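You operate a simulated robot arm through the tools that you are given. There is no shell and no other tool. Be economical: measure what you need, move in short steps, check, and stop when the job is done.

Carry out the task below with a simulated two-armed robot. There is one attempt and no reset: what you move stays moved.

Task
Fetch the orange pad and set it on the top of the cream trolley. Fetch the steel bracket and set it on the low shelf of the cream trolley. Take the white wiping pad and put it on the shelf of the water bench. Put the white box of clips on the top of the fit-out bench. Take the yellow wiping pad and leave it on the battery bench. Put the red brush on top of the shim carton. Pull the clips drawer open. Any order will do. Set down upright: white box of clips.
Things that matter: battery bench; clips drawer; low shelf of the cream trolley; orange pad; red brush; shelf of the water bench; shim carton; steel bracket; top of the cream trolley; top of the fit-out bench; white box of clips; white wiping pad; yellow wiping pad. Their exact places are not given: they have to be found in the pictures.

The check looks at the end state, three seconds after you hand in, the way a careful person would. Anything else that was tipped, shoved, dropped, spilled or broken makes it a failure.

Robot
Two 6-joint arms with fingered hands on one trunk, on a base that drives. Base frame: it is fixed to the floor where the robot stands at the start and does not move with it; the origin is under the middle of the robot, x ahead of it, y to its left, z up. Lengths are in mm, angles in degrees, forces in N, time in s.
The left shoulder is at the start at [50, 170, 1010], the right one opposite. Places, roughly: battery bench [6600, -2100, 800]; clips drawer [10000, 2300, 1000]; low shelf of the cream trolley [700, -100, 200]; orange pad (8x6x5 cm) [600, -200, 500]; red brush (4x3x15 cm) [8700, 2300, 900]; shelf of the water bench [800, -3400, 200]; shim carton [3750, 2250, 1500]; steel bracket (11x6x3 cm) [-2200, 0, 1000]; top of the cream trolley [700, -100, 800]; top of the fit-out bench [-1900, -1400, 900]; white box of clips [500, -3750, 750]; white wiping pad (9x6x6 cm) [600, -3500, 800]; yellow wiping pad (8x6x5 cm) [8200, 2100, 900]. Payload 3.5 kg a hand.
The tool frame of a hand sits at the grasp point between the pads (the TCP): z along the fingers, y along the line on which they close. The tips reach 26 mm beyond it. The gripper opens to 132 mm. The gripper's body begins 73 mm behind the TCP. The gripper is a hand of 3 fingers: y runs from the thumb to the fingers, the wrist lies at [0, 0, -234] in the tool frame.
Orientation is told as [roll, pitch, yaw] about the base's x, y, z axes, in that order, counted from this pose: with the fingers straight down and closing along the base's y, the tool's x points along the base's -x, its y along +y and its z along -z.

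Tools
- The arms move only by the tool send_rows. It takes "left_targets", "right_targets" or both (then of equal length, played together; a hand with none holds still); each is text: rows parted by semicolons, each of 6 numbers parted by spaces: the shift along the tool's x, y, z in mm, then the turn, a rotation vector about the tool's x, y, z in rad. In form: dx dy dz wx wy wz; .... A call has 1 to 8 rows; each row is the pose to reach, as a shift and turn from the pose commanded when the call began, along the tool's axes at that moment. Each row takes 0.2 s and may step no farther than 50 mm and 8.6 degrees from the row before; otherwise, the whole call is refused. Where a pose cannot be reached the arm comes as near as it can. A force on the tool above 40 N (or 10 N above the force at the start of the call, whichever is more), or a blocked arm, ends the call early, and 0.2 s more pass. In this call time passes only in rows, and 0.2 s behind the last. It gives the time, the measured TCP pose, the force on the tool (base axes), the opening and the grip force at its end, in the units of the frame above (readings bear some noise), with the torque about the TCP (base axes, N m) and any sound that the robot's microphone picked up, and new pictures: "pictures" is both (left out), scene, wrist or none (wrist: the cameras of the hands that moved).
- Cameras (640 x 400 px; columns grow to the right, rows downward): "scene" is now at [36.5, -0.1, 1596.2]; the picture's right is [0.00, -1.00, 0.00], its down [-0.78, -0.00, -0.63] and it looks along [0.63, 0.00, -0.78] (base axes); focal length 256 px, centre (320, 200). "left" rides on the left gripper at [-62, 3, -92] in its tool frame; the picture's right is [-0.05, -1.00, 0.00], its down [0.83, -0.04, -0.56] and it looks along [0.55, -0.03, 0.83] (tool axes); focal length 230 px, centre (320, 200). "right" rides on the right gripper at [62, 3, -92] in its tool frame; the picture's right is [-0.05, 1.00, 0.00], its down [-0.83, -0.04, -0.56] and it looks along [-0.55, -0.03, 0.83] (tool axes); focal length 230 px, centre (320, 200).
- raise_lower(by): slides the trunk up (or, below 0, down) by that many mm; the arms and the scene camera ride with it, the base frame stays. It gives what a move gives, with no picture.
- drive_base(legs): drives the robot by 1 to 6 legs, each [ahead, left, turn to the left] in mm, mm and degrees, along the robot's own axes; the way and the turn of a leg run together, so that a leg with both is an arc; at most 1500 mm and 180 degrees a leg. The arms and the cameras ride along, it lands a little off, and it stops where it bumps. It gives what a move gives, and a new picture of the scene camera.
- finger_targets(finger1, finger2, thumb_bend, hand): sets how far each is bent, from 0 (flat) to 100 (curled in); at 30 the hand is open as for a grip, at 70 the pads meet at the TCP. One left out holds its place. A second passes; each finger stops where it meets its share of the squeeze, and holds until it gets a number again. It is the only way to open and close the hand. It gives what a move gives, with no picture; readings hold the bend of each and the force on the fingers (four entries, about 0 where the hand has none), thumb and palm.
- pan_tilt(pan, tilt): turns the head with the scene camera to pan (to the left, within 86 degrees either way) and tilt (down, from -29 to 69), counted from straight ahead of the robot. It gives what a move gives, and a new picture of the scene camera.
- locate(camera, pixels): for up to 12 pixels [column, row] of the newest picture of that camera ("zoom" is the newest enlarged one), the place [x, y, z] in the base frame of the surface seen there, good to about 2 mm. The clock stands still meanwhile.
- zoom(camera, box): a new picture of the part [left, top, right, bottom] of that camera's present view, enlarged. The clock stands still meanwhile.
- close_job(): hands the job in; it is judged then, once.

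Work in short steps. Measure before you move; look again where a grasp or a placing could have gone wrong, and mend it. You have 131 turns and 260 pictures in all, those below and enlarged ones among them. Open the grippers and draw the arms clear of the work before you hand the job in, unless the task says otherwise; then end with one line.

The tools are called after "Call:" as a command line: name --argument value ..., lists and objects as JSON in quotes. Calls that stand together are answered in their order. send_rows: Moves the arms, as the interface text tells. Its arguments: {"type":"object","properties":{"left_targets":{"type":"string"},"right_targets":{"type":"string"},"pictures":{"type":"string","enum":["both","scene","wrist","none"]}},"required":[]} The other tools are called the same way: raise_lower (by) slides the trunk up or down; finger_targets (finger1, finger2, thumb_bend, hand) moves the fingers one by one; drive_base (legs) drives the base; pan_tilt (pan, tilt) turns the head that bears the scene camera; locate (camera, pixels) gives the place of the surface under pixels of a picture; zoom (camera, box) takes an enlarged picture of a part of a camera's view; close_job () hands the job in.

At the start:

```text
t: 0.0
left_tool_pos: [648.7, 166.6, 1032.4]
left_ee_rot: [0.0, -0.1, 0.0]
left_ft_force: [-0.7, 0.2, 0.5]
left_moment: [0.01, 0.02, 0.04]
left_finger_gap: 132.1
left_gripper_force: 0.1
left_shape: jaw
left_bend: [30.0, 30.0, 30.0]
left_finger forces: [0.0, 0.1, 0.1, 0.0, 0.0, 0.0]
right_tool_pos: [583.2, -328.0, 1117.3]
right_ee_rot: [0.1, 0.0, 0.1]
right_ft_force: [-0.7, -0.2, -0.1]
right_moment: [0.03, -0.01, 0.04]
right_finger_gap: 131.8
right_gripper_force: 0.1
right_shape: jaw
right_bend: [30.0, 30.0, 30.0]
right_finger forces: [0.0, 0.1, 0.1, 0.1, 0.1, 0.1]
trunk travel left (down, up): [-625.0, 85.0]
robot x, y, heading: [-1.7, 2.6, 0.0]
head pan, tilt: [0.0, 51.2]
```

scene: 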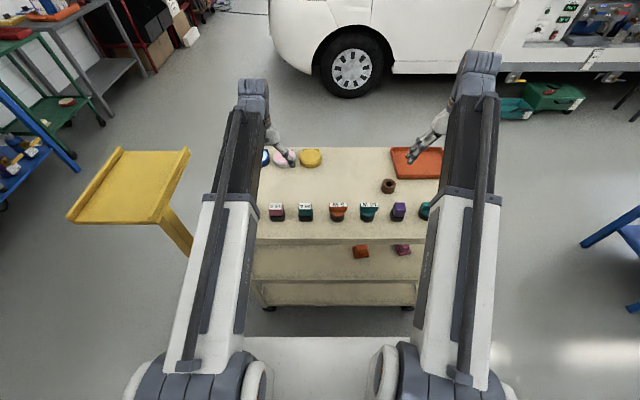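
right: 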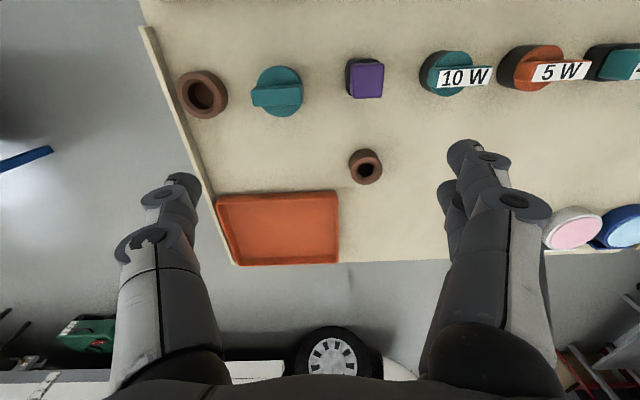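
left: 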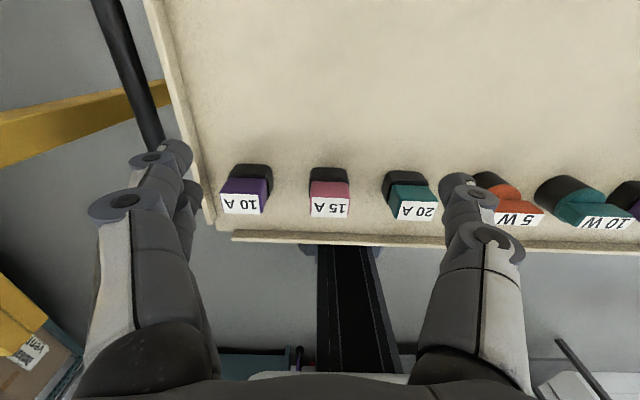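

The cream trolley is straight ahead, with an orange block on its middle shelf around (361,251). I zoom there and measure the trolley.

Call:
zoom --camera "scene" --box '[240, 140, 450, 320]'

Call:
locate --camera "scene" --pixels '[[361, 247], [361, 256], [402, 248], [300, 230], [345, 190], [300, 260], [330, 295], [262, 238], [388, 185], [415, 165], [268, 152], [150, 185]]'

```text
2.22 times, centred on (345, 230) of scene
```

zoom: 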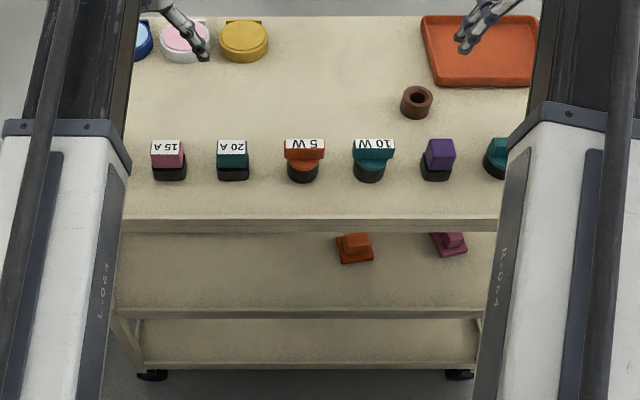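

```text
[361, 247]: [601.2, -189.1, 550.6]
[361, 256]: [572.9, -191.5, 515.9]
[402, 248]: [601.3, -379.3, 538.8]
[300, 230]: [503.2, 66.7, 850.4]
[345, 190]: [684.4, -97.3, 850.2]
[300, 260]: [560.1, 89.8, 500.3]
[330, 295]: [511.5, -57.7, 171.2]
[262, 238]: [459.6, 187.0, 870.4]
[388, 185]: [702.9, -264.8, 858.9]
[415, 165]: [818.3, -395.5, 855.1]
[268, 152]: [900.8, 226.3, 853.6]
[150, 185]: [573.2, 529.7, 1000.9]
```

The orange pad sits on the middle shelf at about (600,-190,500-550). I back off so the arms clear the trolley top, lower the trunk, and look at the shelf.

Call:
drive_base --legs '[[-450, 0, 0]]'

Call:
raise_lower --by -350

Call:
pan_tilt --pan 0 --tilt 35

```text
t: 2.7
left_tool_pos: [195.8, 164.6, 1032.5]
left_ee_rot: [0.0, 0.0, -0.2]
left_ft_force: [0.1, -0.1, -0.6]
left_moment: [0.04, -0.01, -0.01]
left_finger_gap: 132.0
left_gripper_force: 0.0
left_shape: jaw
left_bend: [30.0, 30.0, 30.0]
left_finger forces: [0.1, 0.0, 0.0, 0.0, 0.1, 0.1]
right_tool_pos: [129.7, -329.0, 1118.5]
right_ee_rot: [-0.1, 0.0, -0.2]
right_ft_force: [-0.7, -1.2, 0.6]
right_moment: [0.06, -0.02, 0.02]
right_finger_gap: 131.8
right_gripper_force: 0.1
right_shape: jaw
right_bend: [30.0, 30.0, 30.0]
right_finger forces: [0.1, 0.0, 0.1, 0.0, 0.0, 0.0]
trunk travel left (down, up): [-625.0, 85.0]
robot x, y, heading: [-454.6, 2.5, -0.2]
head pan, tilt: [0.0, 51.2]
```

scene: 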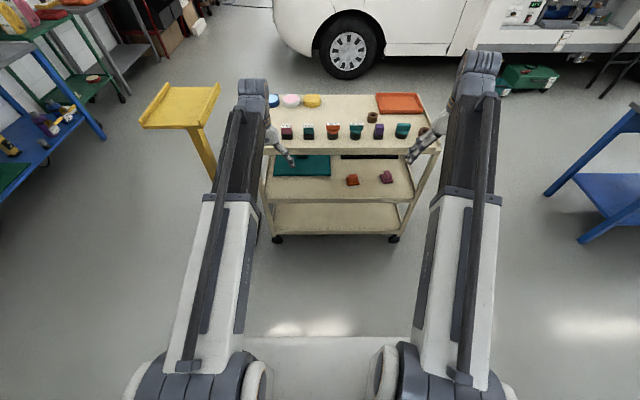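

```text
t: 6.2
left_tool_pos: [197.1, 165.1, 681.6]
left_ee_rot: [0.0, 0.0, -0.2]
left_ft_force: [0.0, -0.1, 0.0]
left_moment: [-0.01, -0.02, 0.04]
left_finger_gap: 131.7
left_gripper_force: 0.1
left_shape: jaw
left_bend: [30.0, 30.0, 30.0]
left_finger forces: [0.0, 0.0, 0.1, 0.0, 0.0, 0.0]
right_tool_pos: [129.6, -330.2, 768.6]
right_ee_rot: [0.0, 0.0, -0.1]
right_ft_force: [0.0, -1.8, 0.7]
right_moment: [0.03, 0.0, 0.03]
right_finger_gap: 132.0
right_gripper_force: 0.2
right_shape: jaw
right_bend: [30.0, 30.0, 30.0]
right_finger forces: [0.0, 0.0, 0.2, 0.0, 0.0, 0.1]
trunk travel left (down, up): [-275.0, 435.0]
robot x, y, heading: [-448.5, 2.0, -0.1]
head pan, tilt: [0.0, 51.2]
```

```text
t: 6.9
left_tool_pos: [197.5, 165.6, 681.6]
left_ee_rot: [0.0, 0.0, -0.2]
left_ft_force: [0.7, -0.3, -0.7]
left_moment: [-0.01, 0.01, -0.01]
left_finger_gap: 131.7
left_gripper_force: 0.1
left_shape: jaw
left_bend: [30.0, 30.0, 30.0]
left_finger forces: [0.0, 0.1, 0.0, 0.0, 0.0, 0.1]
right_tool_pos: [130.2, -329.3, 767.7]
right_ee_rot: [-0.1, 0.0, -0.2]
right_ft_force: [-0.5, 0.5, -0.6]
right_moment: [0.02, -0.01, -0.03]
right_finger_gap: 132.0
right_gripper_force: 0.1
right_shape: jaw
right_bend: [30.0, 30.0, 30.0]
right_finger forces: [0.0, 0.1, 0.0, 0.1, 0.0, 0.1]
trunk travel left (down, up): [-275.0, 435.0]
robot x, y, heading: [-454.7, 0.2, -0.2]
head pan, tilt: [0.0, 35.0]
```

scene: 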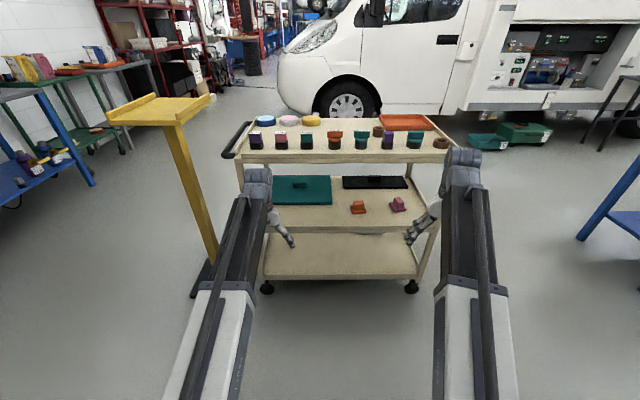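

The shelves are now visible; the pad is at (358,207). I measure edges and zoom.

Call:
zoom --camera "scene" --box '[230, 100, 460, 300]'

Call:
locate --camera "scene" --pixels '[[358, 205], [358, 212], [397, 205], [340, 229], [340, 226], [340, 160], [340, 154], [340, 275], [340, 245], [430, 160], [330, 205], [424, 240]]'

```text
2.00 times, centred on (345, 200) of scene
```

zoom: 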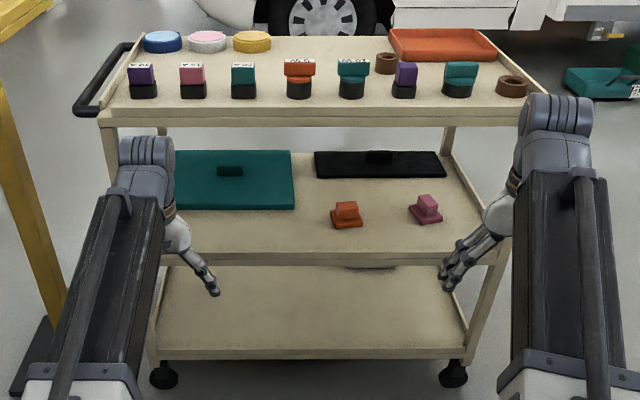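

```text
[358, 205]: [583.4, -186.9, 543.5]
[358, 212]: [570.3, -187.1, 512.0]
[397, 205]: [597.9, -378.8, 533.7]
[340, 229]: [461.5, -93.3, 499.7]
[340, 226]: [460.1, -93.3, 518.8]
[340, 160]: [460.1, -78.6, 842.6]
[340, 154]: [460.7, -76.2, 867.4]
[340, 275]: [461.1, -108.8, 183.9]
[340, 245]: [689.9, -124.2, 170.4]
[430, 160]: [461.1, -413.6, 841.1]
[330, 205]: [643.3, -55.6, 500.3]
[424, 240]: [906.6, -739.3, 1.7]
```

I zoom closer on the pad to get its orientation and the grippable part.

Call:
zoom --camera "scene" --box '[335, 190, 415, 240]'

```text
8.00 times, centred on (375, 215) of scene
```

zoom: 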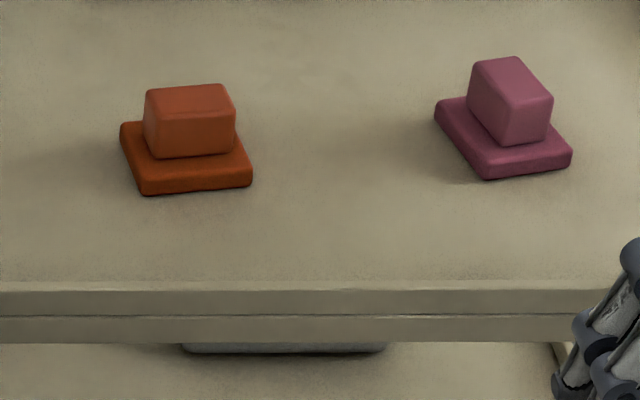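

The pad is a base with a handle block. I measure its corners.

Call:
locate --camera "zoom" --pixels '[[145, 185], [248, 178], [125, 135], [155, 148], [228, 145], [150, 93], [225, 90], [190, 100], [190, 130], [145, 108], [234, 103], [280, 348]]'

```text
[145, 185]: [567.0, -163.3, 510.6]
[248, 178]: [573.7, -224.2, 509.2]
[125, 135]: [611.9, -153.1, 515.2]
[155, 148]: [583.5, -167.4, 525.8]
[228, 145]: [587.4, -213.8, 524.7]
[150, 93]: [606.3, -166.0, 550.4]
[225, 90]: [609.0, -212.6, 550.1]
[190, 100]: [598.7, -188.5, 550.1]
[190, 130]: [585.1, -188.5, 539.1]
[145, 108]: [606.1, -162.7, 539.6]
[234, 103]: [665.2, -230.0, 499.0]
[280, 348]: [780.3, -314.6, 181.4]
```

I check where the right arm's links lie (elbow, forearm) to be sure they clear the trolley top.

Call:
locate --camera "scene" --pixels '[[465, 160], [470, 215], [470, 250], [470, 285], [475, 330], [480, 385], [436, 205], [445, 395], [420, 226]]'

```text
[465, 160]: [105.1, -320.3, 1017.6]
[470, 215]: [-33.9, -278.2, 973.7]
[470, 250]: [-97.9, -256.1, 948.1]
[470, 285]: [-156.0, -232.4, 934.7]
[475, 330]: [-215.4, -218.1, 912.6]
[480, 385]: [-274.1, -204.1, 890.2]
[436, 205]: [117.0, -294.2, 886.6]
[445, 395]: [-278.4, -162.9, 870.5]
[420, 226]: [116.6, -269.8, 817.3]
```

Arms are elbow-up. I tilt the right tool 40° forward at y≈-189, draw the left hand back, then lower the trunk.

Call:
send_rows --right_targets "-25 23.3 -9.2 0 -0.1164 0; -50 46.7 -18.3 0 -0.2327 0; -75 70 -27.5 0 -0.349 0; -100 93.3 -36.7 0 -0.4654 0; -125 116.7 -45.8 0 -0.5818 0; -150 140 -55 0 -0.698 0" --left_targets "33 0 -8 0 0 0; 67 0 -16 0 0 0; 100 0 -25 0 0 0; 133 0 -33 0 0 0; 167 0 -42 0 0 0; 200 0 -50 0 0 0" --pictures "none"

Call:
raise_lower --by -230

Call:
drive_base --legs '[[220, 0, 0]]'

```text
t: 8.3
left_tool_pos: [-5.4, 163.3, 730.9]
left_ee_rot: [0.0, 0.0, -0.3]
left_ft_force: [-0.3, 0.2, 0.3]
left_moment: [0.05, -0.02, -0.03]
left_finger_gap: 132.0
left_gripper_force: 0.1
left_shape: jaw
left_bend: [30.0, 30.0, 30.0]
left_finger forces: [0.1, 0.1, 0.0, 0.1, 0.1, 0.0]
right_tool_pos: [279.4, -190.4, 824.3]
right_ee_rot: [0.0, -40.1, -0.2]
right_ft_force: [-0.1, 0.7, 0.0]
right_moment: [-0.01, -0.02, 0.01]
right_finger_gap: 132.0
right_gripper_force: 0.1
right_shape: jaw
right_bend: [30.0, 30.0, 30.0]
right_finger forces: [0.1, 0.1, 0.0, 0.1, 0.0, 0.0]
trunk travel left (down, up): [-275.0, 435.0]
robot x, y, heading: [-450.5, 0.9, -0.2]
head pan, tilt: [0.0, 35.0]
```

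```text
t: 10.8
left_tool_pos: [-4.2, 163.4, 502.2]
left_ee_rot: [-0.1, -0.1, -0.2]
left_ft_force: [0.3, 0.2, 0.5]
left_moment: [0.02, -0.04, -0.01]
left_finger_gap: 131.7
left_gripper_force: 0.0
left_shape: jaw
left_bend: [30.0, 30.0, 30.0]
left_finger forces: [0.1, 0.0, 0.0, 0.0, 0.0, 0.0]
right_tool_pos: [278.7, -189.1, 594.8]
right_ee_rot: [-0.1, -40.0, -0.2]
right_ft_force: [-0.3, -0.1, 0.1]
right_moment: [0.0, -0.02, 0.02]
right_finger_gap: 132.2
right_gripper_force: 0.0
right_shape: jaw
right_bend: [30.0, 30.0, 30.0]
right_finger forces: [0.0, 0.0, 0.0, 0.0, 0.0, 0.0]
trunk travel left (down, up): [-45.0, 665.0]
robot x, y, heading: [-450.9, 0.8, -0.3]
head pan, tilt: [0.0, 35.0]
```

```text
t: 12.5
left_tool_pos: [218.0, 163.9, 501.5]
left_ee_rot: [0.0, -0.1, 0.0]
left_ft_force: [0.4, -0.5, -0.5]
left_moment: [-0.01, 0.0, 0.0]
left_finger_gap: 132.0
left_gripper_force: 0.2
left_shape: jaw
left_bend: [30.0, 30.0, 30.0]
left_finger forces: [0.1, 0.0, 0.0, 0.0, 0.0, 0.0]
right_tool_pos: [502.4, -188.3, 594.6]
right_ee_rot: [0.0, -40.0, -0.1]
right_ft_force: [0.5, -0.1, -0.2]
right_moment: [0.02, -0.01, 0.01]
right_finger_gap: 131.8
right_gripper_force: 0.0
right_shape: jaw
right_bend: [30.0, 30.0, 30.0]
right_finger forces: [0.0, 0.0, 0.0, 0.1, 0.0, 0.0]
trunk travel left (down, up): [-45.0, 665.0]
robot x, y, heading: [-226.7, 1.1, -0.1]
head pan, tilt: [0.0, 35.0]
```

scene: 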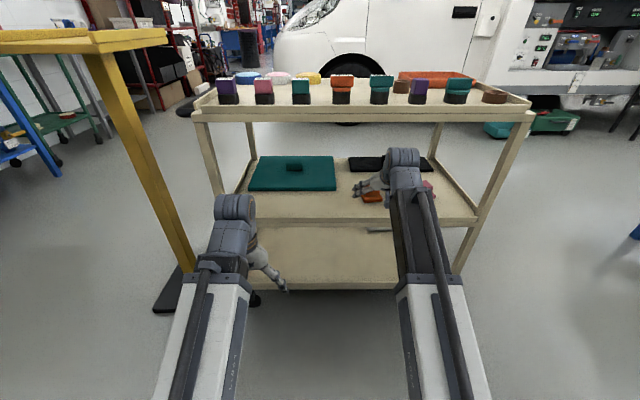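

Right TCP is at (502,-188,595), clear of the lip. I drive 96 ahead and descend to z≈542.

Call:
drive_base --legs '[[96, 0, 0]]'

Call:
send_rows --right_targets "11 0 13.3 0 0 0; 22 0 26.6 0 0 0; 26 0 31 0 0 0" --pictures "both"

```text
t: 13.6
left_tool_pos: [315.8, 164.8, 501.6]
left_ee_rot: [0.0, 0.0, 0.2]
left_ft_force: [-0.3, -0.1, 0.5]
left_moment: [-0.03, 0.01, 0.01]
left_finger_gap: 132.1
left_gripper_force: 0.0
left_shape: jaw
left_bend: [30.0, 30.0, 30.0]
left_finger forces: [0.1, 0.0, 0.0, 0.0, 0.0, 0.1]
right_tool_pos: [599.9, -186.0, 594.8]
right_ee_rot: [0.0, -40.0, 0.1]
right_ft_force: [0.2, -0.7, 0.0]
right_moment: [0.0, 0.04, 0.0]
right_finger_gap: 132.2
right_gripper_force: 0.1
right_shape: jaw
right_bend: [30.0, 30.0, 30.0]
right_finger forces: [0.1, 0.0, 0.0, 0.0, 0.1, 0.0]
trunk travel left (down, up): [-45.0, 665.0]
robot x, y, heading: [-133.6, -0.8, 0.0]
head pan, tilt: [0.0, 35.0]
```

scene: 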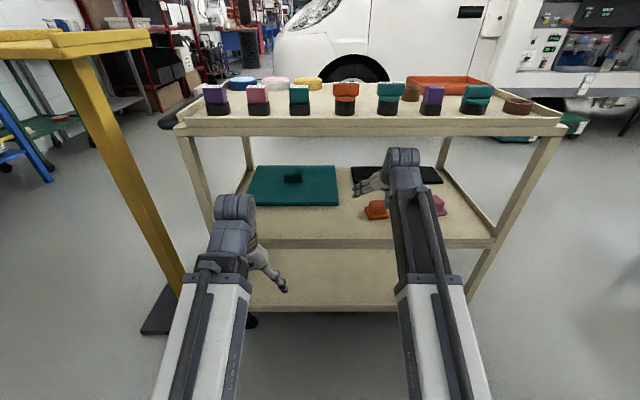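

```text
t: 14.4
left_tool_pos: [313.6, 165.1, 501.9]
left_ee_rot: [-0.1, 0.0, 0.1]
left_ft_force: [1.1, -0.3, 0.0]
left_moment: [-0.01, 0.01, -0.01]
left_finger_gap: 131.8
left_gripper_force: 0.1
left_shape: jaw
left_bend: [30.0, 30.0, 30.0]
left_finger forces: [0.0, 0.0, 0.0, 0.0, 0.0, 0.0]
right_tool_pos: [599.8, -188.1, 554.2]
right_ee_rot: [0.0, -40.1, 0.1]
right_ft_force: [0.5, -0.8, -0.7]
right_moment: [0.03, -0.03, 0.01]
right_finger_gap: 131.8
right_gripper_force: 0.1
right_shape: jaw
right_bend: [30.0, 30.0, 30.0]
right_finger forces: [0.0, 0.0, 0.0, 0.0, 0.0, 0.0]
trunk travel left (down, up): [-45.0, 665.0]
robot x, y, heading: [-134.3, -1.7, 0.2]
head pan, tilt: [0.0, 35.0]
```

scene: 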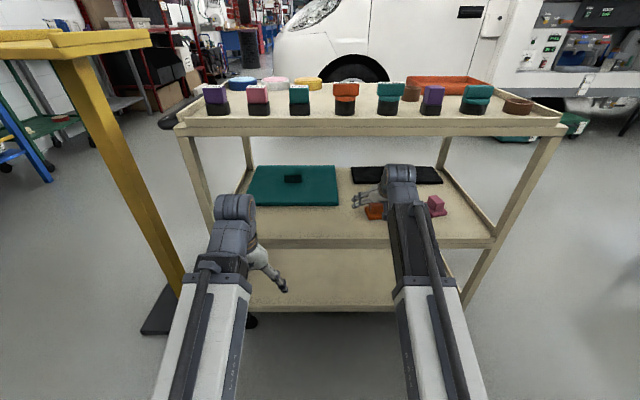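
right: 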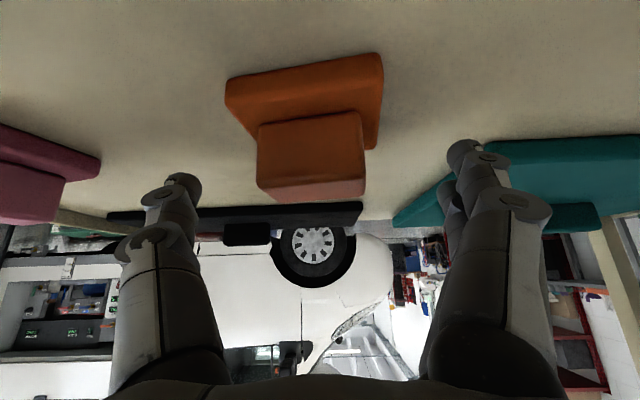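

The block lies between thumb (178,180) and finger tips (465,150). I measure it with the wrist camera.

Call:
locate --camera "right" --pixels '[[310, 140], [310, 185], [258, 180], [364, 175], [300, 80], [230, 90], [380, 65], [260, 135], [360, 120], [310, 195]]'

```text
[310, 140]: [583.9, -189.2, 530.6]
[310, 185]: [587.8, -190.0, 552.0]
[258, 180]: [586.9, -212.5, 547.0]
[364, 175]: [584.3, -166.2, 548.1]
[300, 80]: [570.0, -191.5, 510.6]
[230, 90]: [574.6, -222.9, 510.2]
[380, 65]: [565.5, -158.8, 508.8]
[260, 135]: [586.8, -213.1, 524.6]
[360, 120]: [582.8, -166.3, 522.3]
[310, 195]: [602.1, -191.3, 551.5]
```

Handle centre ≈(604,-190,535). I nudge into place and close.

Call:
send_rows --right_targets "5.3 -2 12.5 0 0 0" --pictures "none"

Call:
finger_targets --hand "right" --finger1 70 --finger2 70 --thumb_bend 70

Call:
send_rows --right_targets "-12.9 0 -15.3 0 0 0; -25.7 0 -30.6 0 0 0; -38.6 0 -46 0 0 0" --pictures "both"

```text
t: 14.8
left_tool_pos: [314.9, 165.4, 500.6]
left_ee_rot: [0.0, 0.0, 0.1]
left_ft_force: [-0.1, 0.4, 0.0]
left_moment: [-0.01, 0.03, 0.01]
left_finger_gap: 131.9
left_gripper_force: 0.0
left_shape: jaw
left_bend: [30.0, 30.0, 30.0]
left_finger forces: [0.0, 0.0, 0.0, 0.1, 0.0, 0.1]
right_tool_pos: [604.0, -188.5, 540.1]
right_ee_rot: [0.0, -39.9, 0.2]
right_ft_force: [-0.4, 0.3, 0.0]
right_moment: [0.01, 0.02, 0.01]
right_finger_gap: 132.2
right_gripper_force: 0.1
right_shape: jaw
right_bend: [30.0, 30.0, 30.0]
right_finger forces: [0.0, 0.1, 0.0, 0.1, 0.0, 0.0]
trunk travel left (down, up): [-45.0, 665.0]
robot x, y, heading: [-132.7, -1.4, 0.1]
head pan, tilt: [0.0, 35.0]
```

```text
t: 15.8
left_tool_pos: [314.2, 165.6, 501.5]
left_ee_rot: [0.0, 0.0, 0.2]
left_ft_force: [0.0, 0.9, 0.2]
left_moment: [-0.01, 0.03, -0.02]
left_finger_gap: 131.7
left_gripper_force: 0.1
left_shape: jaw
left_bend: [30.0, 30.0, 30.0]
left_finger forces: [0.1, 0.0, 0.0, 0.0, 0.0, 0.1]
right_tool_pos: [604.3, -189.4, 540.9]
right_ee_rot: [0.0, -40.0, 0.1]
right_ft_force: [-0.8, 0.0, 0.1]
right_moment: [-0.03, 0.0, 0.01]
right_finger_gap: 57.4
right_gripper_force: 16.0
right_shape: fingers
right_bend: [50.0, 66.0, 62.0]
right_finger forces: [9.9, 5.5, 0.0, 0.1, 16.9, 0.0]
trunk travel left (down, up): [-45.0, 665.0]
robot x, y, heading: [-132.2, 4.6, 0.2]
head pan, tilt: [0.0, 35.0]
```

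```text
t: 16.6
left_tool_pos: [314.1, 165.0, 502.0]
left_ee_rot: [0.0, 0.0, 0.2]
left_ft_force: [0.0, 0.4, 0.5]
left_moment: [-0.02, 0.01, -0.03]
left_finger_gap: 131.7
left_gripper_force: 0.0
left_shape: jaw
left_bend: [30.0, 30.0, 30.0]
left_finger forces: [0.1, 0.0, 0.0, 0.0, 0.0, 0.0]
right_tool_pos: [605.1, -188.5, 600.4]
right_ee_rot: [0.0, -40.1, 0.1]
right_ft_force: [-0.3, -0.2, -0.5]
right_moment: [0.02, 0.0, 0.02]
right_finger_gap: 56.8
right_gripper_force: 16.1
right_shape: fingers
right_bend: [50.0, 66.0, 62.0]
right_finger forces: [9.9, 5.3, 0.0, 0.0, 16.6, 0.1]
trunk travel left (down, up): [-45.0, 665.0]
robot x, y, heading: [-134.1, -1.0, -0.3]
head pan, tilt: [0.0, 35.0]
```

scene: 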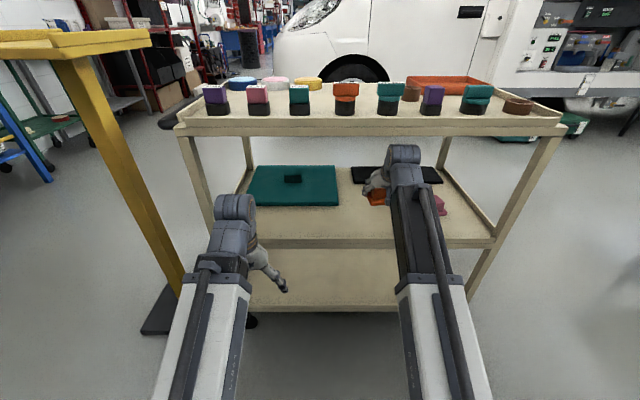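
right: 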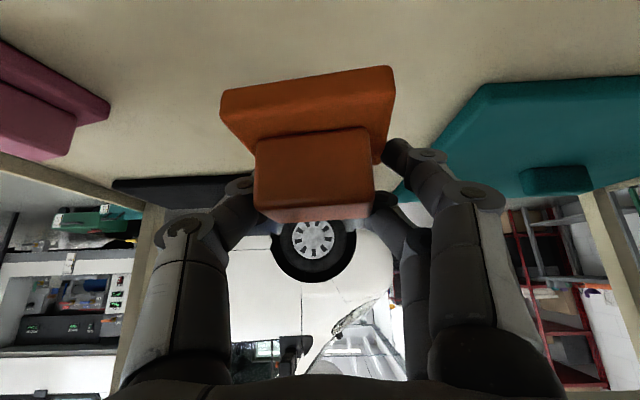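

Pad is held and lifted. I back out, raise the trunk, and look at the trolley top.

Call:
drive_base --legs '[[-300, 0, 0]]'

Call:
raise_lower --by 400

Call:
pan_tilt --pan 0 --tilt 45

Call:
zoom --camera "scene" --box '[230, 60, 450, 200]'

```text
t: 18.6
left_tool_pos: [13.5, 164.9, 501.6]
left_ee_rot: [0.0, 0.0, -0.1]
left_ft_force: [-0.3, 0.3, -0.2]
left_moment: [0.0, 0.0, -0.03]
left_finger_gap: 131.9
left_gripper_force: 0.0
left_shape: jaw
left_bend: [30.0, 30.0, 30.0]
left_finger forces: [0.0, 0.1, 0.1, 0.0, 0.1, 0.0]
right_tool_pos: [305.1, -190.1, 600.4]
right_ee_rot: [0.0, -40.0, -0.1]
right_ft_force: [0.9, -0.1, -0.6]
right_moment: [0.01, 0.02, 0.01]
right_finger_gap: 56.9
right_gripper_force: 15.4
right_shape: fingers
right_bend: [50.0, 66.0, 62.0]
right_finger forces: [9.9, 5.2, 0.0, 0.0, 16.6, 0.0]
trunk travel left (down, up): [-45.0, 665.0]
robot x, y, heading: [-432.0, -0.1, -0.2]
head pan, tilt: [0.0, 35.0]
```

scene: 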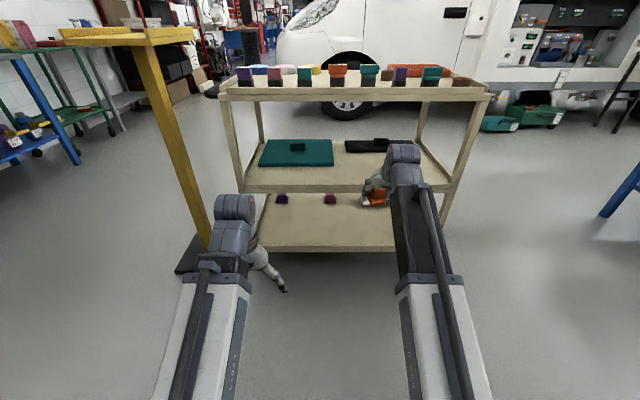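

```text
t: 22.5
left_tool_pos: [15.5, 165.7, 903.3]
left_ee_rot: [0.0, 0.0, -0.1]
left_ft_force: [0.0, -0.3, 0.4]
left_moment: [0.0, -0.02, 0.01]
left_finger_gap: 131.8
left_gripper_force: 0.0
left_shape: jaw
left_bend: [30.0, 30.0, 30.0]
left_finger forces: [0.0, 0.0, 0.1, 0.1, 0.1, 0.1]
right_tool_pos: [303.4, -191.2, 1000.1]
right_ee_rot: [-0.2, -40.1, -0.1]
right_ft_force: [0.5, 0.7, -0.6]
right_moment: [0.03, -0.01, -0.01]
right_finger_gap: 56.8
right_gripper_force: 15.5
right_shape: fingers
right_bend: [50.0, 66.0, 62.0]
right_finger forces: [9.9, 5.2, 0.1, 0.0, 16.6, 0.0]
trunk travel left (down, up): [-445.0, 265.0]
robot x, y, heading: [-431.0, -2.4, -0.2]
head pan, tilt: [0.0, 35.0]
```

```text
t: 23.2
left_tool_pos: [14.9, 165.0, 901.7]
left_ee_rot: [0.0, 0.0, -0.1]
left_ft_force: [0.1, 0.0, -0.5]
left_moment: [-0.01, -0.01, -0.01]
left_finger_gap: 131.8
left_gripper_force: 0.0
left_shape: jaw
left_bend: [30.0, 30.0, 30.0]
left_finger forces: [0.0, 0.1, 0.0, 0.1, 0.1, 0.1]
right_tool_pos: [304.8, -190.2, 1000.2]
right_ee_rot: [0.0, -40.1, -0.1]
right_ft_force: [-0.1, 0.2, -1.0]
right_moment: [-0.04, 0.0, 0.0]
right_finger_gap: 57.1
right_gripper_force: 15.6
right_shape: fingers
right_bend: [50.0, 66.0, 62.0]
right_finger forces: [10.0, 5.2, 0.0, 0.0, 16.7, 0.0]
trunk travel left (down, up): [-445.0, 265.0]
robot x, y, heading: [-439.0, 2.3, -0.2]
head pan, tilt: [0.0, 45.0]
```

scene: 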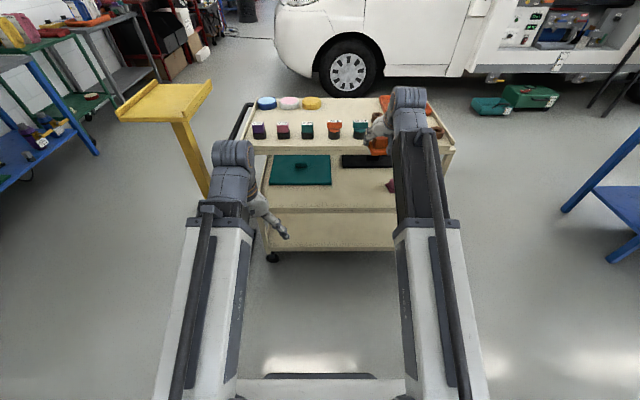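

```text
2.86 times, centred on (340, 130) of scene
```

zoom: 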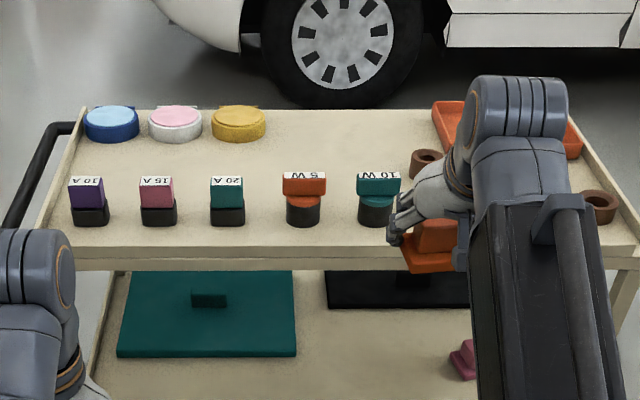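

I measure knob heights and the free area of the top.

Call:
locate --camera "zoom" --pixels '[[86, 182], [157, 182], [228, 182], [304, 178], [380, 178], [320, 145], [350, 125], [420, 165], [238, 130], [86, 215], [304, 220], [450, 120]]'

```text
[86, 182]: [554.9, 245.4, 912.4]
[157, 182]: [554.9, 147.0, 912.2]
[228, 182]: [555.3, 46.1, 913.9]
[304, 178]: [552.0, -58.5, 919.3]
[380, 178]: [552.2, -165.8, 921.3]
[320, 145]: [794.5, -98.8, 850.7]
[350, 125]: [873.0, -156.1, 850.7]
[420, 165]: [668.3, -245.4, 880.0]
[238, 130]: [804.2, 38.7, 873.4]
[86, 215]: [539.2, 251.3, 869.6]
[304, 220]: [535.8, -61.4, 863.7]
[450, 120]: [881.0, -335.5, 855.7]
```

Free spot chosen at (720,-110). I shift the hand 80 to the left, lift the left hand, and drive forward above the top.

Call:
send_rows --right_targets "0 27 0 0 0 0; 0 54 0 0 0 0; 0 80 0 0 0 0" --left_targets "0 0 -34 0 0 0; 0 0 -67 0 0 0; 0 0 -100 0 0 0" --pictures "none"

Call:
drive_base --legs '[[415, 0, 0]]'

```text
t: 24.0
left_tool_pos: [37.5, 162.8, 925.9]
left_ee_rot: [0.1, -0.4, -0.1]
left_ft_force: [-0.6, 0.4, -0.2]
left_moment: [0.01, -0.02, -0.01]
left_finger_gap: 131.8
left_gripper_force: 0.0
left_shape: jaw
left_bend: [30.0, 30.0, 30.0]
left_finger forces: [0.0, 0.0, 0.1, 0.0, 0.0, 0.0]
left hand out of reach, approached as far as the arm can: row 1, 2, 3
right_tool_pos: [303.7, -108.8, 1000.5]
right_ee_rot: [0.1, -40.1, -0.1]
right_ft_force: [0.1, 0.6, -0.7]
right_moment: [0.01, 0.02, 0.0]
right_finger_gap: 57.1
right_gripper_force: 16.1
right_shape: fingers
right_bend: [50.0, 66.0, 62.0]
right_finger forces: [9.9, 5.1, 0.0, 0.0, 16.7, 0.1]
trunk travel left (down, up): [-445.0, 265.0]
robot x, y, heading: [-432.1, 2.5, -0.2]
head pan, tilt: [0.0, 45.0]
```

```text
t: 26.5
left_tool_pos: [446.9, 162.4, 926.6]
left_ee_rot: [0.0, -0.3, -0.1]
left_ft_force: [-0.5, 0.2, 0.7]
left_moment: [0.0, 0.02, -0.02]
left_finger_gap: 132.0
left_gripper_force: 0.1
left_shape: jaw
left_bend: [30.0, 30.0, 30.0]
left_finger forces: [0.0, 0.0, 0.0, 0.0, 0.0, 0.0]
right_tool_pos: [713.5, -111.5, 999.8]
right_ee_rot: [0.0, -40.0, -0.1]
right_ft_force: [0.9, -0.1, -0.6]
right_moment: [0.0, 0.0, 0.0]
right_finger_gap: 57.0
right_gripper_force: 16.0
right_shape: fingers
right_bend: [50.0, 66.0, 62.0]
right_finger forces: [9.9, 5.2, 0.1, 0.0, 16.6, 0.0]
trunk travel left (down, up): [-445.0, 265.0]
robot x, y, heading: [-21.7, 2.1, -0.1]
head pan, tilt: [0.0, 45.0]
```

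scene: 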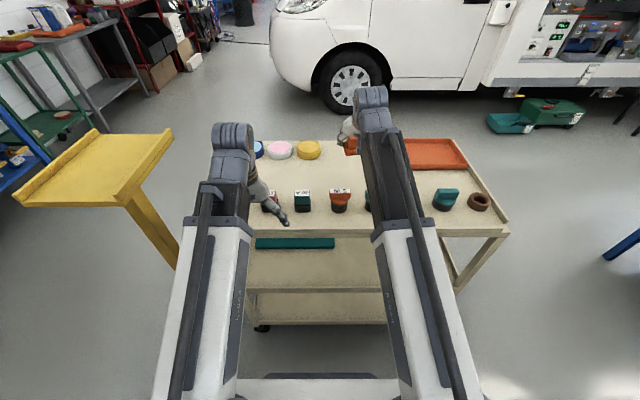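

Over the spot at (713,-111). I lower 106 mm straight down and look.

Call:
send_rows --right_targets "22.5 0 26.8 0 0 0; 45 0 53.6 0 0 0; 60 0 71.5 0 0 0; 68.5 0 81.6 0 0 0" --pictures "wrist"

```text
t: 27.5
left_tool_pos: [446.1, 162.8, 926.4]
left_ee_rot: [-0.1, -0.5, -0.1]
left_ft_force: [0.3, -0.6, -0.3]
left_moment: [0.02, -0.01, 0.0]
left_finger_gap: 132.0
left_gripper_force: 0.0
left_shape: jaw
left_bend: [30.0, 30.0, 30.0]
left_finger forces: [0.0, 0.0, 0.1, 0.0, 0.0, 0.0]
right_tool_pos: [713.1, -111.5, 892.7]
right_ee_rot: [0.1, -39.9, -0.1]
right_ft_force: [0.2, -0.4, -0.8]
right_moment: [-0.02, 0.02, 0.0]
right_finger_gap: 56.9
right_gripper_force: 15.9
right_shape: fingers
right_bend: [50.0, 66.0, 62.0]
right_finger forces: [9.9, 5.2, 0.0, 0.0, 16.6, 0.0]
trunk travel left (down, up): [-445.0, 265.0]
robot x, y, heading: [-25.6, 2.8, -0.0]
head pan, tilt: [0.0, 45.0]
```

right: 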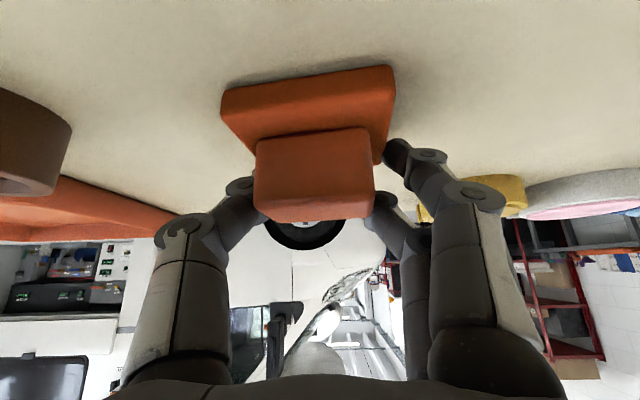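

Pad is just at the surface. I go 1 mm lower, release, lift away, and back off.

Call:
send_rows --right_targets "0.9 0 1.1 0 0 0" --pictures "none"

Call:
finger_targets --hand "right" --finger1 30 --finger2 30 --thumb_bend 30

Call:
send_rows --right_targets "-22.5 0 -26.8 0 0 0; -45 0 -53.6 0 0 0; -67.5 0 -80.4 0 0 0; -90 0 -107.2 0 0 0" --pictures "wrist"

Call:
drive_base --legs '[[-600, 0, 0]]'

Call:
pan_tilt --pan -60 --tilt 20

Call:
pan_tilt --pan -86 --tilt 20

```text
t: 27.9
left_tool_pos: [447.2, 162.4, 926.0]
left_ee_rot: [0.1, -0.4, -0.2]
left_ft_force: [-0.1, -0.3, 0.1]
left_moment: [0.01, 0.02, 0.06]
left_finger_gap: 131.7
left_gripper_force: 0.1
left_shape: jaw
left_bend: [30.0, 30.0, 30.0]
left_finger forces: [0.0, 0.1, 0.0, 0.0, 0.0, 0.0]
right_tool_pos: [713.5, -111.9, 891.1]
right_ee_rot: [0.0, -40.0, -0.1]
right_ft_force: [0.7, 0.3, -0.1]
right_moment: [0.03, 0.02, 0.01]
right_finger_gap: 57.1
right_gripper_force: 16.2
right_shape: fingers
right_bend: [50.0, 66.0, 62.0]
right_finger forces: [9.9, 5.3, 0.0, 0.1, 16.7, 0.0]
trunk travel left (down, up): [-445.0, 265.0]
robot x, y, heading: [-21.2, -3.2, -0.2]
head pan, tilt: [0.0, 45.0]
```

```text
t: 28.9
left_tool_pos: [447.0, 162.6, 925.9]
left_ee_rot: [-0.1, -0.5, 0.0]
left_ft_force: [-0.1, -0.2, 0.3]
left_moment: [0.0, -0.01, 0.0]
left_finger_gap: 131.8
left_gripper_force: 0.0
left_shape: jaw
left_bend: [30.0, 30.0, 30.0]
left_finger forces: [0.1, 0.0, 0.0, 0.1, 0.1, 0.1]
right_tool_pos: [713.5, -111.1, 892.7]
right_ee_rot: [0.0, -40.0, 0.0]
right_ft_force: [-0.1, 0.6, -0.2]
right_moment: [0.02, 0.02, -0.01]
right_finger_gap: 134.0
right_gripper_force: 0.0
right_shape: fingers
right_bend: [30.0, 30.0, 30.0]
right_finger forces: [0.0, 0.0, 0.1, 0.1, 0.1, 0.0]
trunk travel left (down, up): [-445.0, 265.0]
robot x, y, heading: [-23.3, 1.1, 0.3]
head pan, tilt: [0.0, 45.0]
```

```text
t: 29.9
left_tool_pos: [446.8, 162.8, 926.5]
left_ee_rot: [-0.1, -0.5, -0.1]
left_ft_force: [-0.7, 0.5, 0.2]
left_moment: [0.0, 0.0, -0.03]
left_finger_gap: 132.1
left_gripper_force: 0.0
left_shape: jaw
left_bend: [30.0, 30.0, 30.0]
left_finger forces: [0.0, 0.0, 0.1, 0.0, 0.0, 0.1]
right_tool_pos: [713.9, -110.9, 1033.2]
right_ee_rot: [0.0, -40.0, -0.1]
right_ft_force: [-1.5, -0.4, 0.2]
right_moment: [0.0, -0.02, 0.01]
right_finger_gap: 133.9
right_gripper_force: 0.1
right_shape: fingers
right_bend: [30.0, 30.0, 30.0]
right_finger forces: [0.0, 0.0, 0.1, 0.0, 0.1, 0.1]
trunk travel left (down, up): [-445.0, 265.0]
robot x, y, heading: [-23.9, -0.2, 0.1]
head pan, tilt: [0.0, 45.0]
```

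right: 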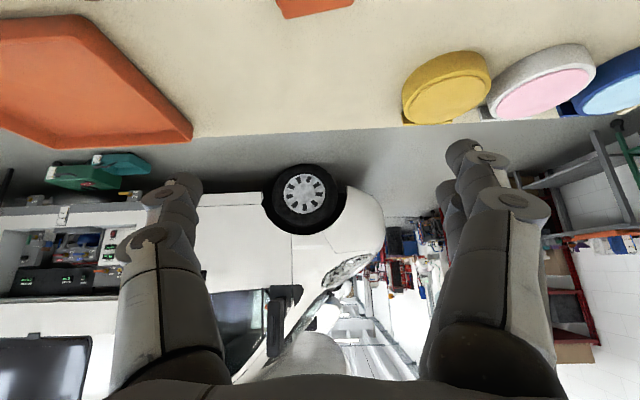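

```text
t: 33.3
left_tool_pos: [-152.8, 164.1, 926.8]
left_ee_rot: [0.0, -0.4, 0.1]
left_ft_force: [0.4, 0.7, 0.6]
left_moment: [-0.02, 0.04, 0.02]
left_finger_gap: 131.5
left_gripper_force: 0.0
left_shape: jaw
left_bend: [30.0, 30.0, 30.0]
left_finger forces: [0.0, 0.0, 0.0, 0.0, 0.0, 0.1]
right_tool_pos: [115.1, -107.3, 1032.2]
right_ee_rot: [0.0, -40.0, 0.2]
right_ft_force: [0.0, 0.1, 0.4]
right_moment: [0.03, 0.01, -0.01]
right_finger_gap: 133.7
right_gripper_force: 0.0
right_shape: fingers
right_bend: [30.0, 30.0, 30.0]
right_finger forces: [0.0, 0.0, 0.0, 0.0, 0.0, 0.1]
trunk travel left (down, up): [-445.0, 265.0]
robot x, y, heading: [-625.6, 0.4, 0.1]
head pan, tilt: [0.0, 45.0]
```

scene: 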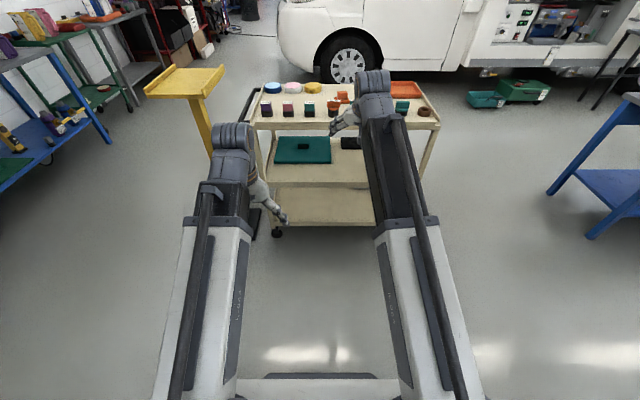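

```text
t: 34.6
left_tool_pos: [-153.0, 164.5, 926.6]
left_ee_rot: [0.0, -0.3, 0.2]
left_ft_force: [-0.6, 0.3, -0.4]
left_moment: [0.03, 0.01, -0.01]
left_finger_gap: 132.1
left_gripper_force: 0.0
left_shape: jaw
left_bend: [30.0, 30.0, 30.0]
left_finger forces: [0.0, 0.0, 0.1, 0.1, 0.1, 0.0]
right_tool_pos: [115.7, -106.9, 1033.5]
right_ee_rot: [0.0, -40.0, 0.0]
right_ft_force: [-0.4, -0.2, 0.7]
right_moment: [-0.03, -0.01, -0.02]
right_finger_gap: 133.8
right_gripper_force: 0.1
right_shape: fingers
right_bend: [30.0, 30.0, 30.0]
right_finger forces: [0.1, 0.1, 0.0, 0.0, 0.0, 0.0]
trunk travel left (down, up): [-445.0, 265.0]
robot x, y, heading: [-623.7, 0.6, 0.1]
head pan, tilt: [-60.0, 20.0]
```

scene: 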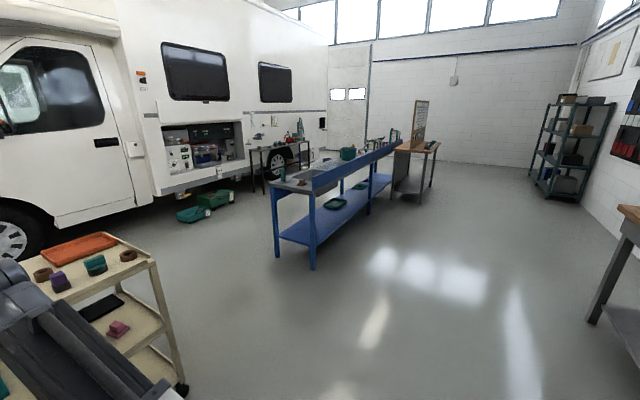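

```text
t: 35.5
left_tool_pos: [-152.6, 164.3, 926.1]
left_ee_rot: [-0.1, -0.4, 0.1]
left_ft_force: [-0.1, 0.5, 0.3]
left_moment: [-0.02, 0.02, 0.0]
left_finger_gap: 132.0
left_gripper_force: 0.1
left_shape: jaw
left_bend: [30.0, 30.0, 30.0]
left_finger forces: [0.2, 0.1, 0.0, 0.1, 0.0, 0.1]
right_tool_pos: [116.2, -107.0, 1032.9]
right_ee_rot: [0.0, -40.1, 0.1]
right_ft_force: [-0.3, 0.4, 0.3]
right_moment: [-0.01, -0.01, 0.01]
right_finger_gap: 133.9
right_gripper_force: 0.0
right_shape: fingers
right_bend: [30.0, 30.0, 30.0]
right_finger forces: [0.1, 0.1, 0.0, 0.0, 0.1, 0.0]
trunk travel left (down, up): [-445.0, 265.0]
robot x, y, heading: [-619.6, 0.0, 0.1]
head pan, tilt: [-85.9, 20.0]
```

scene: 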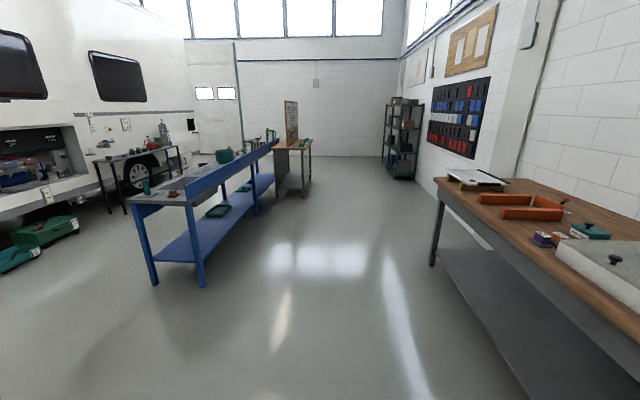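

The blue bench (pixels 135-280 col) is the likely water bench; the wooden bench at right is the fit-out bench. I zoom on both and locate corners.

Call:
zoom --camera "scene" --box '[110, 110, 330, 300]'

Call:
locate --camera "scene" --pixels '[[145, 195], [190, 197], [200, 284], [154, 284], [256, 213], [185, 245], [240, 215], [217, 210], [265, 148], [440, 185], [500, 200], [600, 270]]'

Call:
zoom --camera "scene" --box '[420, 150, 640, 300]'

```text
2.11 times, centred on (220, 205) of scene
```

zoom: 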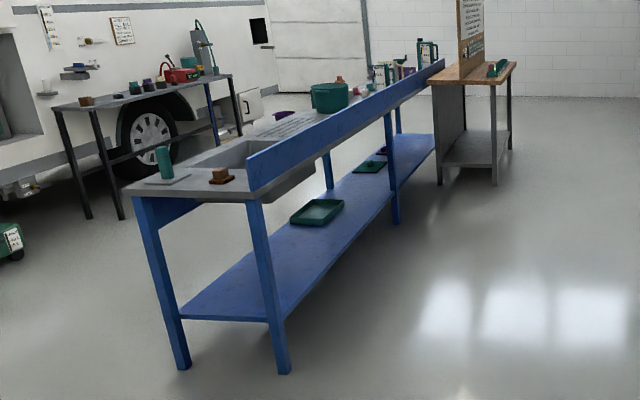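

```text
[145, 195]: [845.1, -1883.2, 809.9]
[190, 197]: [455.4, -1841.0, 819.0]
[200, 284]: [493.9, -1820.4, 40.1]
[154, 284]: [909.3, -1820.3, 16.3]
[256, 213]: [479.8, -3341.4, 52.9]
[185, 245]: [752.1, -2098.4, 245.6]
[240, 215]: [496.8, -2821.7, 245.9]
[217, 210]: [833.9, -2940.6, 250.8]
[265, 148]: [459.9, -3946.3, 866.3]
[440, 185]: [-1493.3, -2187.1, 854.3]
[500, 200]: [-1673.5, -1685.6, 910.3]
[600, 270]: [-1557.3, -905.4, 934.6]
```

```text
2.67 times, centred on (530, 225) of scene
```

zoom: 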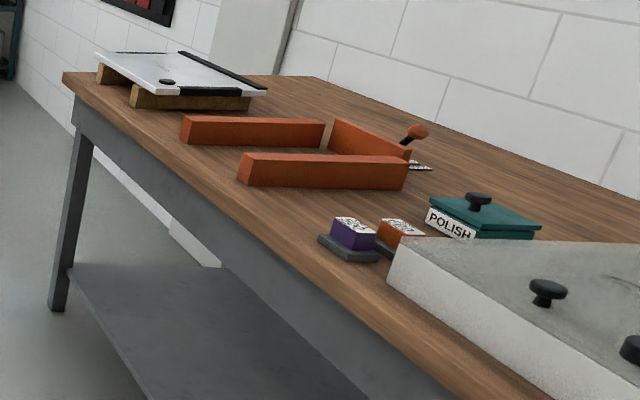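

Water bench spans x≈455-910, y≈-1840…-4300, top 820, shelf 246. I strafe right along it, keeping x≈-620, then look.

Call:
drive_base --legs '[[0, -1200, 0], [0, -1200, 0], [0, -1150, 0]]'

Call:
pan_tilt --pan 0 --tilt 30

```text
t: 52.6
left_tool_pos: [-108.6, -3359.7, 926.5]
left_ee_rot: [-0.1, -0.4, 1.2]
left_ft_force: [0.4, 0.3, -0.1]
left_moment: [0.02, 0.0, 0.0]
left_finger_gap: 131.9
left_gripper_force: 0.1
left_shape: jaw
left_bend: [30.0, 30.0, 30.0]
left_finger forces: [0.0, 0.0, 0.0, 0.1, 0.0, 0.0]
right_tool_pos: [164.2, -3626.9, 1033.1]
right_ee_rot: [-0.1, -39.9, 1.2]
right_ft_force: [0.1, 0.6, -0.1]
right_moment: [0.01, -0.02, 0.0]
right_finger_gap: 134.0
right_gripper_force: 0.0
right_shape: fingers
right_bend: [30.0, 30.0, 30.0]
right_finger forces: [0.0, 0.1, 0.1, 0.0, 0.0, 0.0]
trunk travel left (down, up): [-445.0, 265.0]
robot x, y, heading: [-575.4, -3533.6, 0.9]
head pan, tilt: [-85.9, 20.0]
```

scene: 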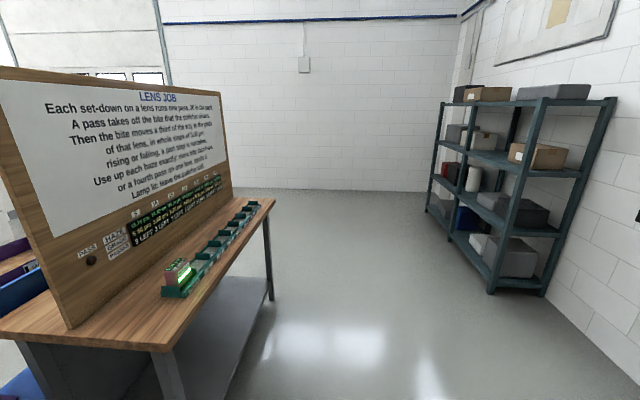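

```text
t: 54.2
left_tool_pos: [-107.9, -3360.0, 925.9]
left_ee_rot: [0.0, -0.4, 1.1]
left_ft_force: [-0.8, -0.2, 0.5]
left_moment: [0.01, 0.01, 0.0]
left_finger_gap: 131.9
left_gripper_force: 0.1
left_shape: jaw
left_bend: [30.0, 30.0, 30.0]
left_finger forces: [0.1, 0.1, 0.0, 0.0, 0.0, 0.0]
right_tool_pos: [164.0, -3625.4, 1031.8]
right_ee_rot: [0.0, -40.0, 1.1]
right_ft_force: [-0.3, 0.7, -0.6]
right_moment: [0.0, -0.02, 0.03]
right_finger_gap: 134.1
right_gripper_force: 0.0
right_shape: fingers
right_bend: [30.0, 30.0, 30.0]
right_finger forces: [0.1, 0.0, 0.0, 0.0, 0.0, 0.0]
trunk travel left (down, up): [-445.0, 265.0]
robot x, y, heading: [-578.4, -3535.7, 0.8]
head pan, tilt: [0.0, 30.0]
```

scene: 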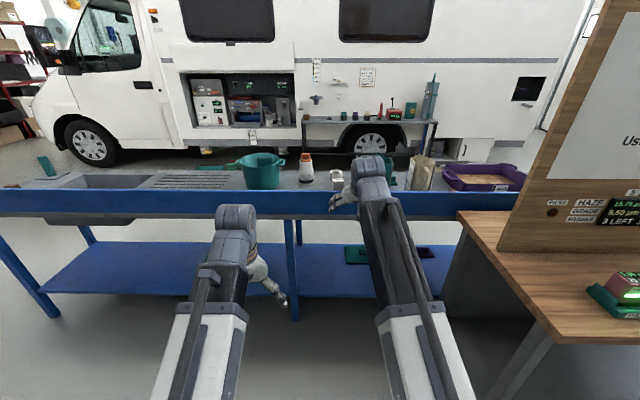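

Objects on the bench lie beyond the blue board. I zoom along the bench top.

Call:
zoom --camera "scene" --box '[230, 110, 540, 320]'

Call:
locate --camera "scene" --pixels '[[337, 176], [337, 187], [260, 160], [306, 165], [485, 178], [420, 170], [300, 190], [300, 210], [480, 222], [470, 300], [345, 290], [380, 258]]'

```text
1.90 times, centred on (385, 215) of scene
```

zoom: 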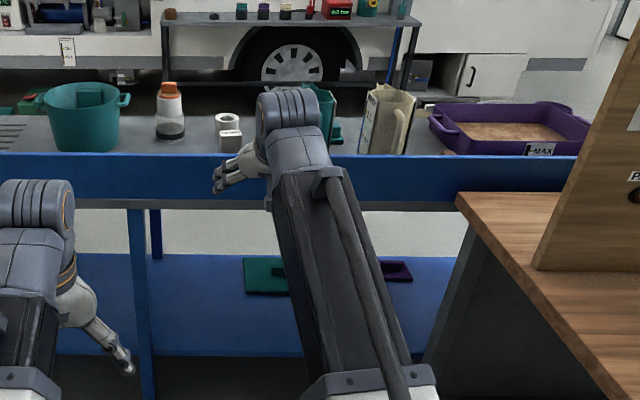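

```text
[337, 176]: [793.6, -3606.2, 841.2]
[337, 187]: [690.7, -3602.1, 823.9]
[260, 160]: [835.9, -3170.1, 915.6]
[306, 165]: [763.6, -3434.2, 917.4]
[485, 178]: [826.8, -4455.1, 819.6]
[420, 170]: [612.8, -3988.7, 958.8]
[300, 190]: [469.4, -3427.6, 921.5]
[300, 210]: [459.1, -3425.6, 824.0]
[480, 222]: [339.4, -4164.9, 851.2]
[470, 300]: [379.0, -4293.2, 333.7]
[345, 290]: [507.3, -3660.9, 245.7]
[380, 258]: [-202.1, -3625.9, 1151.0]
```

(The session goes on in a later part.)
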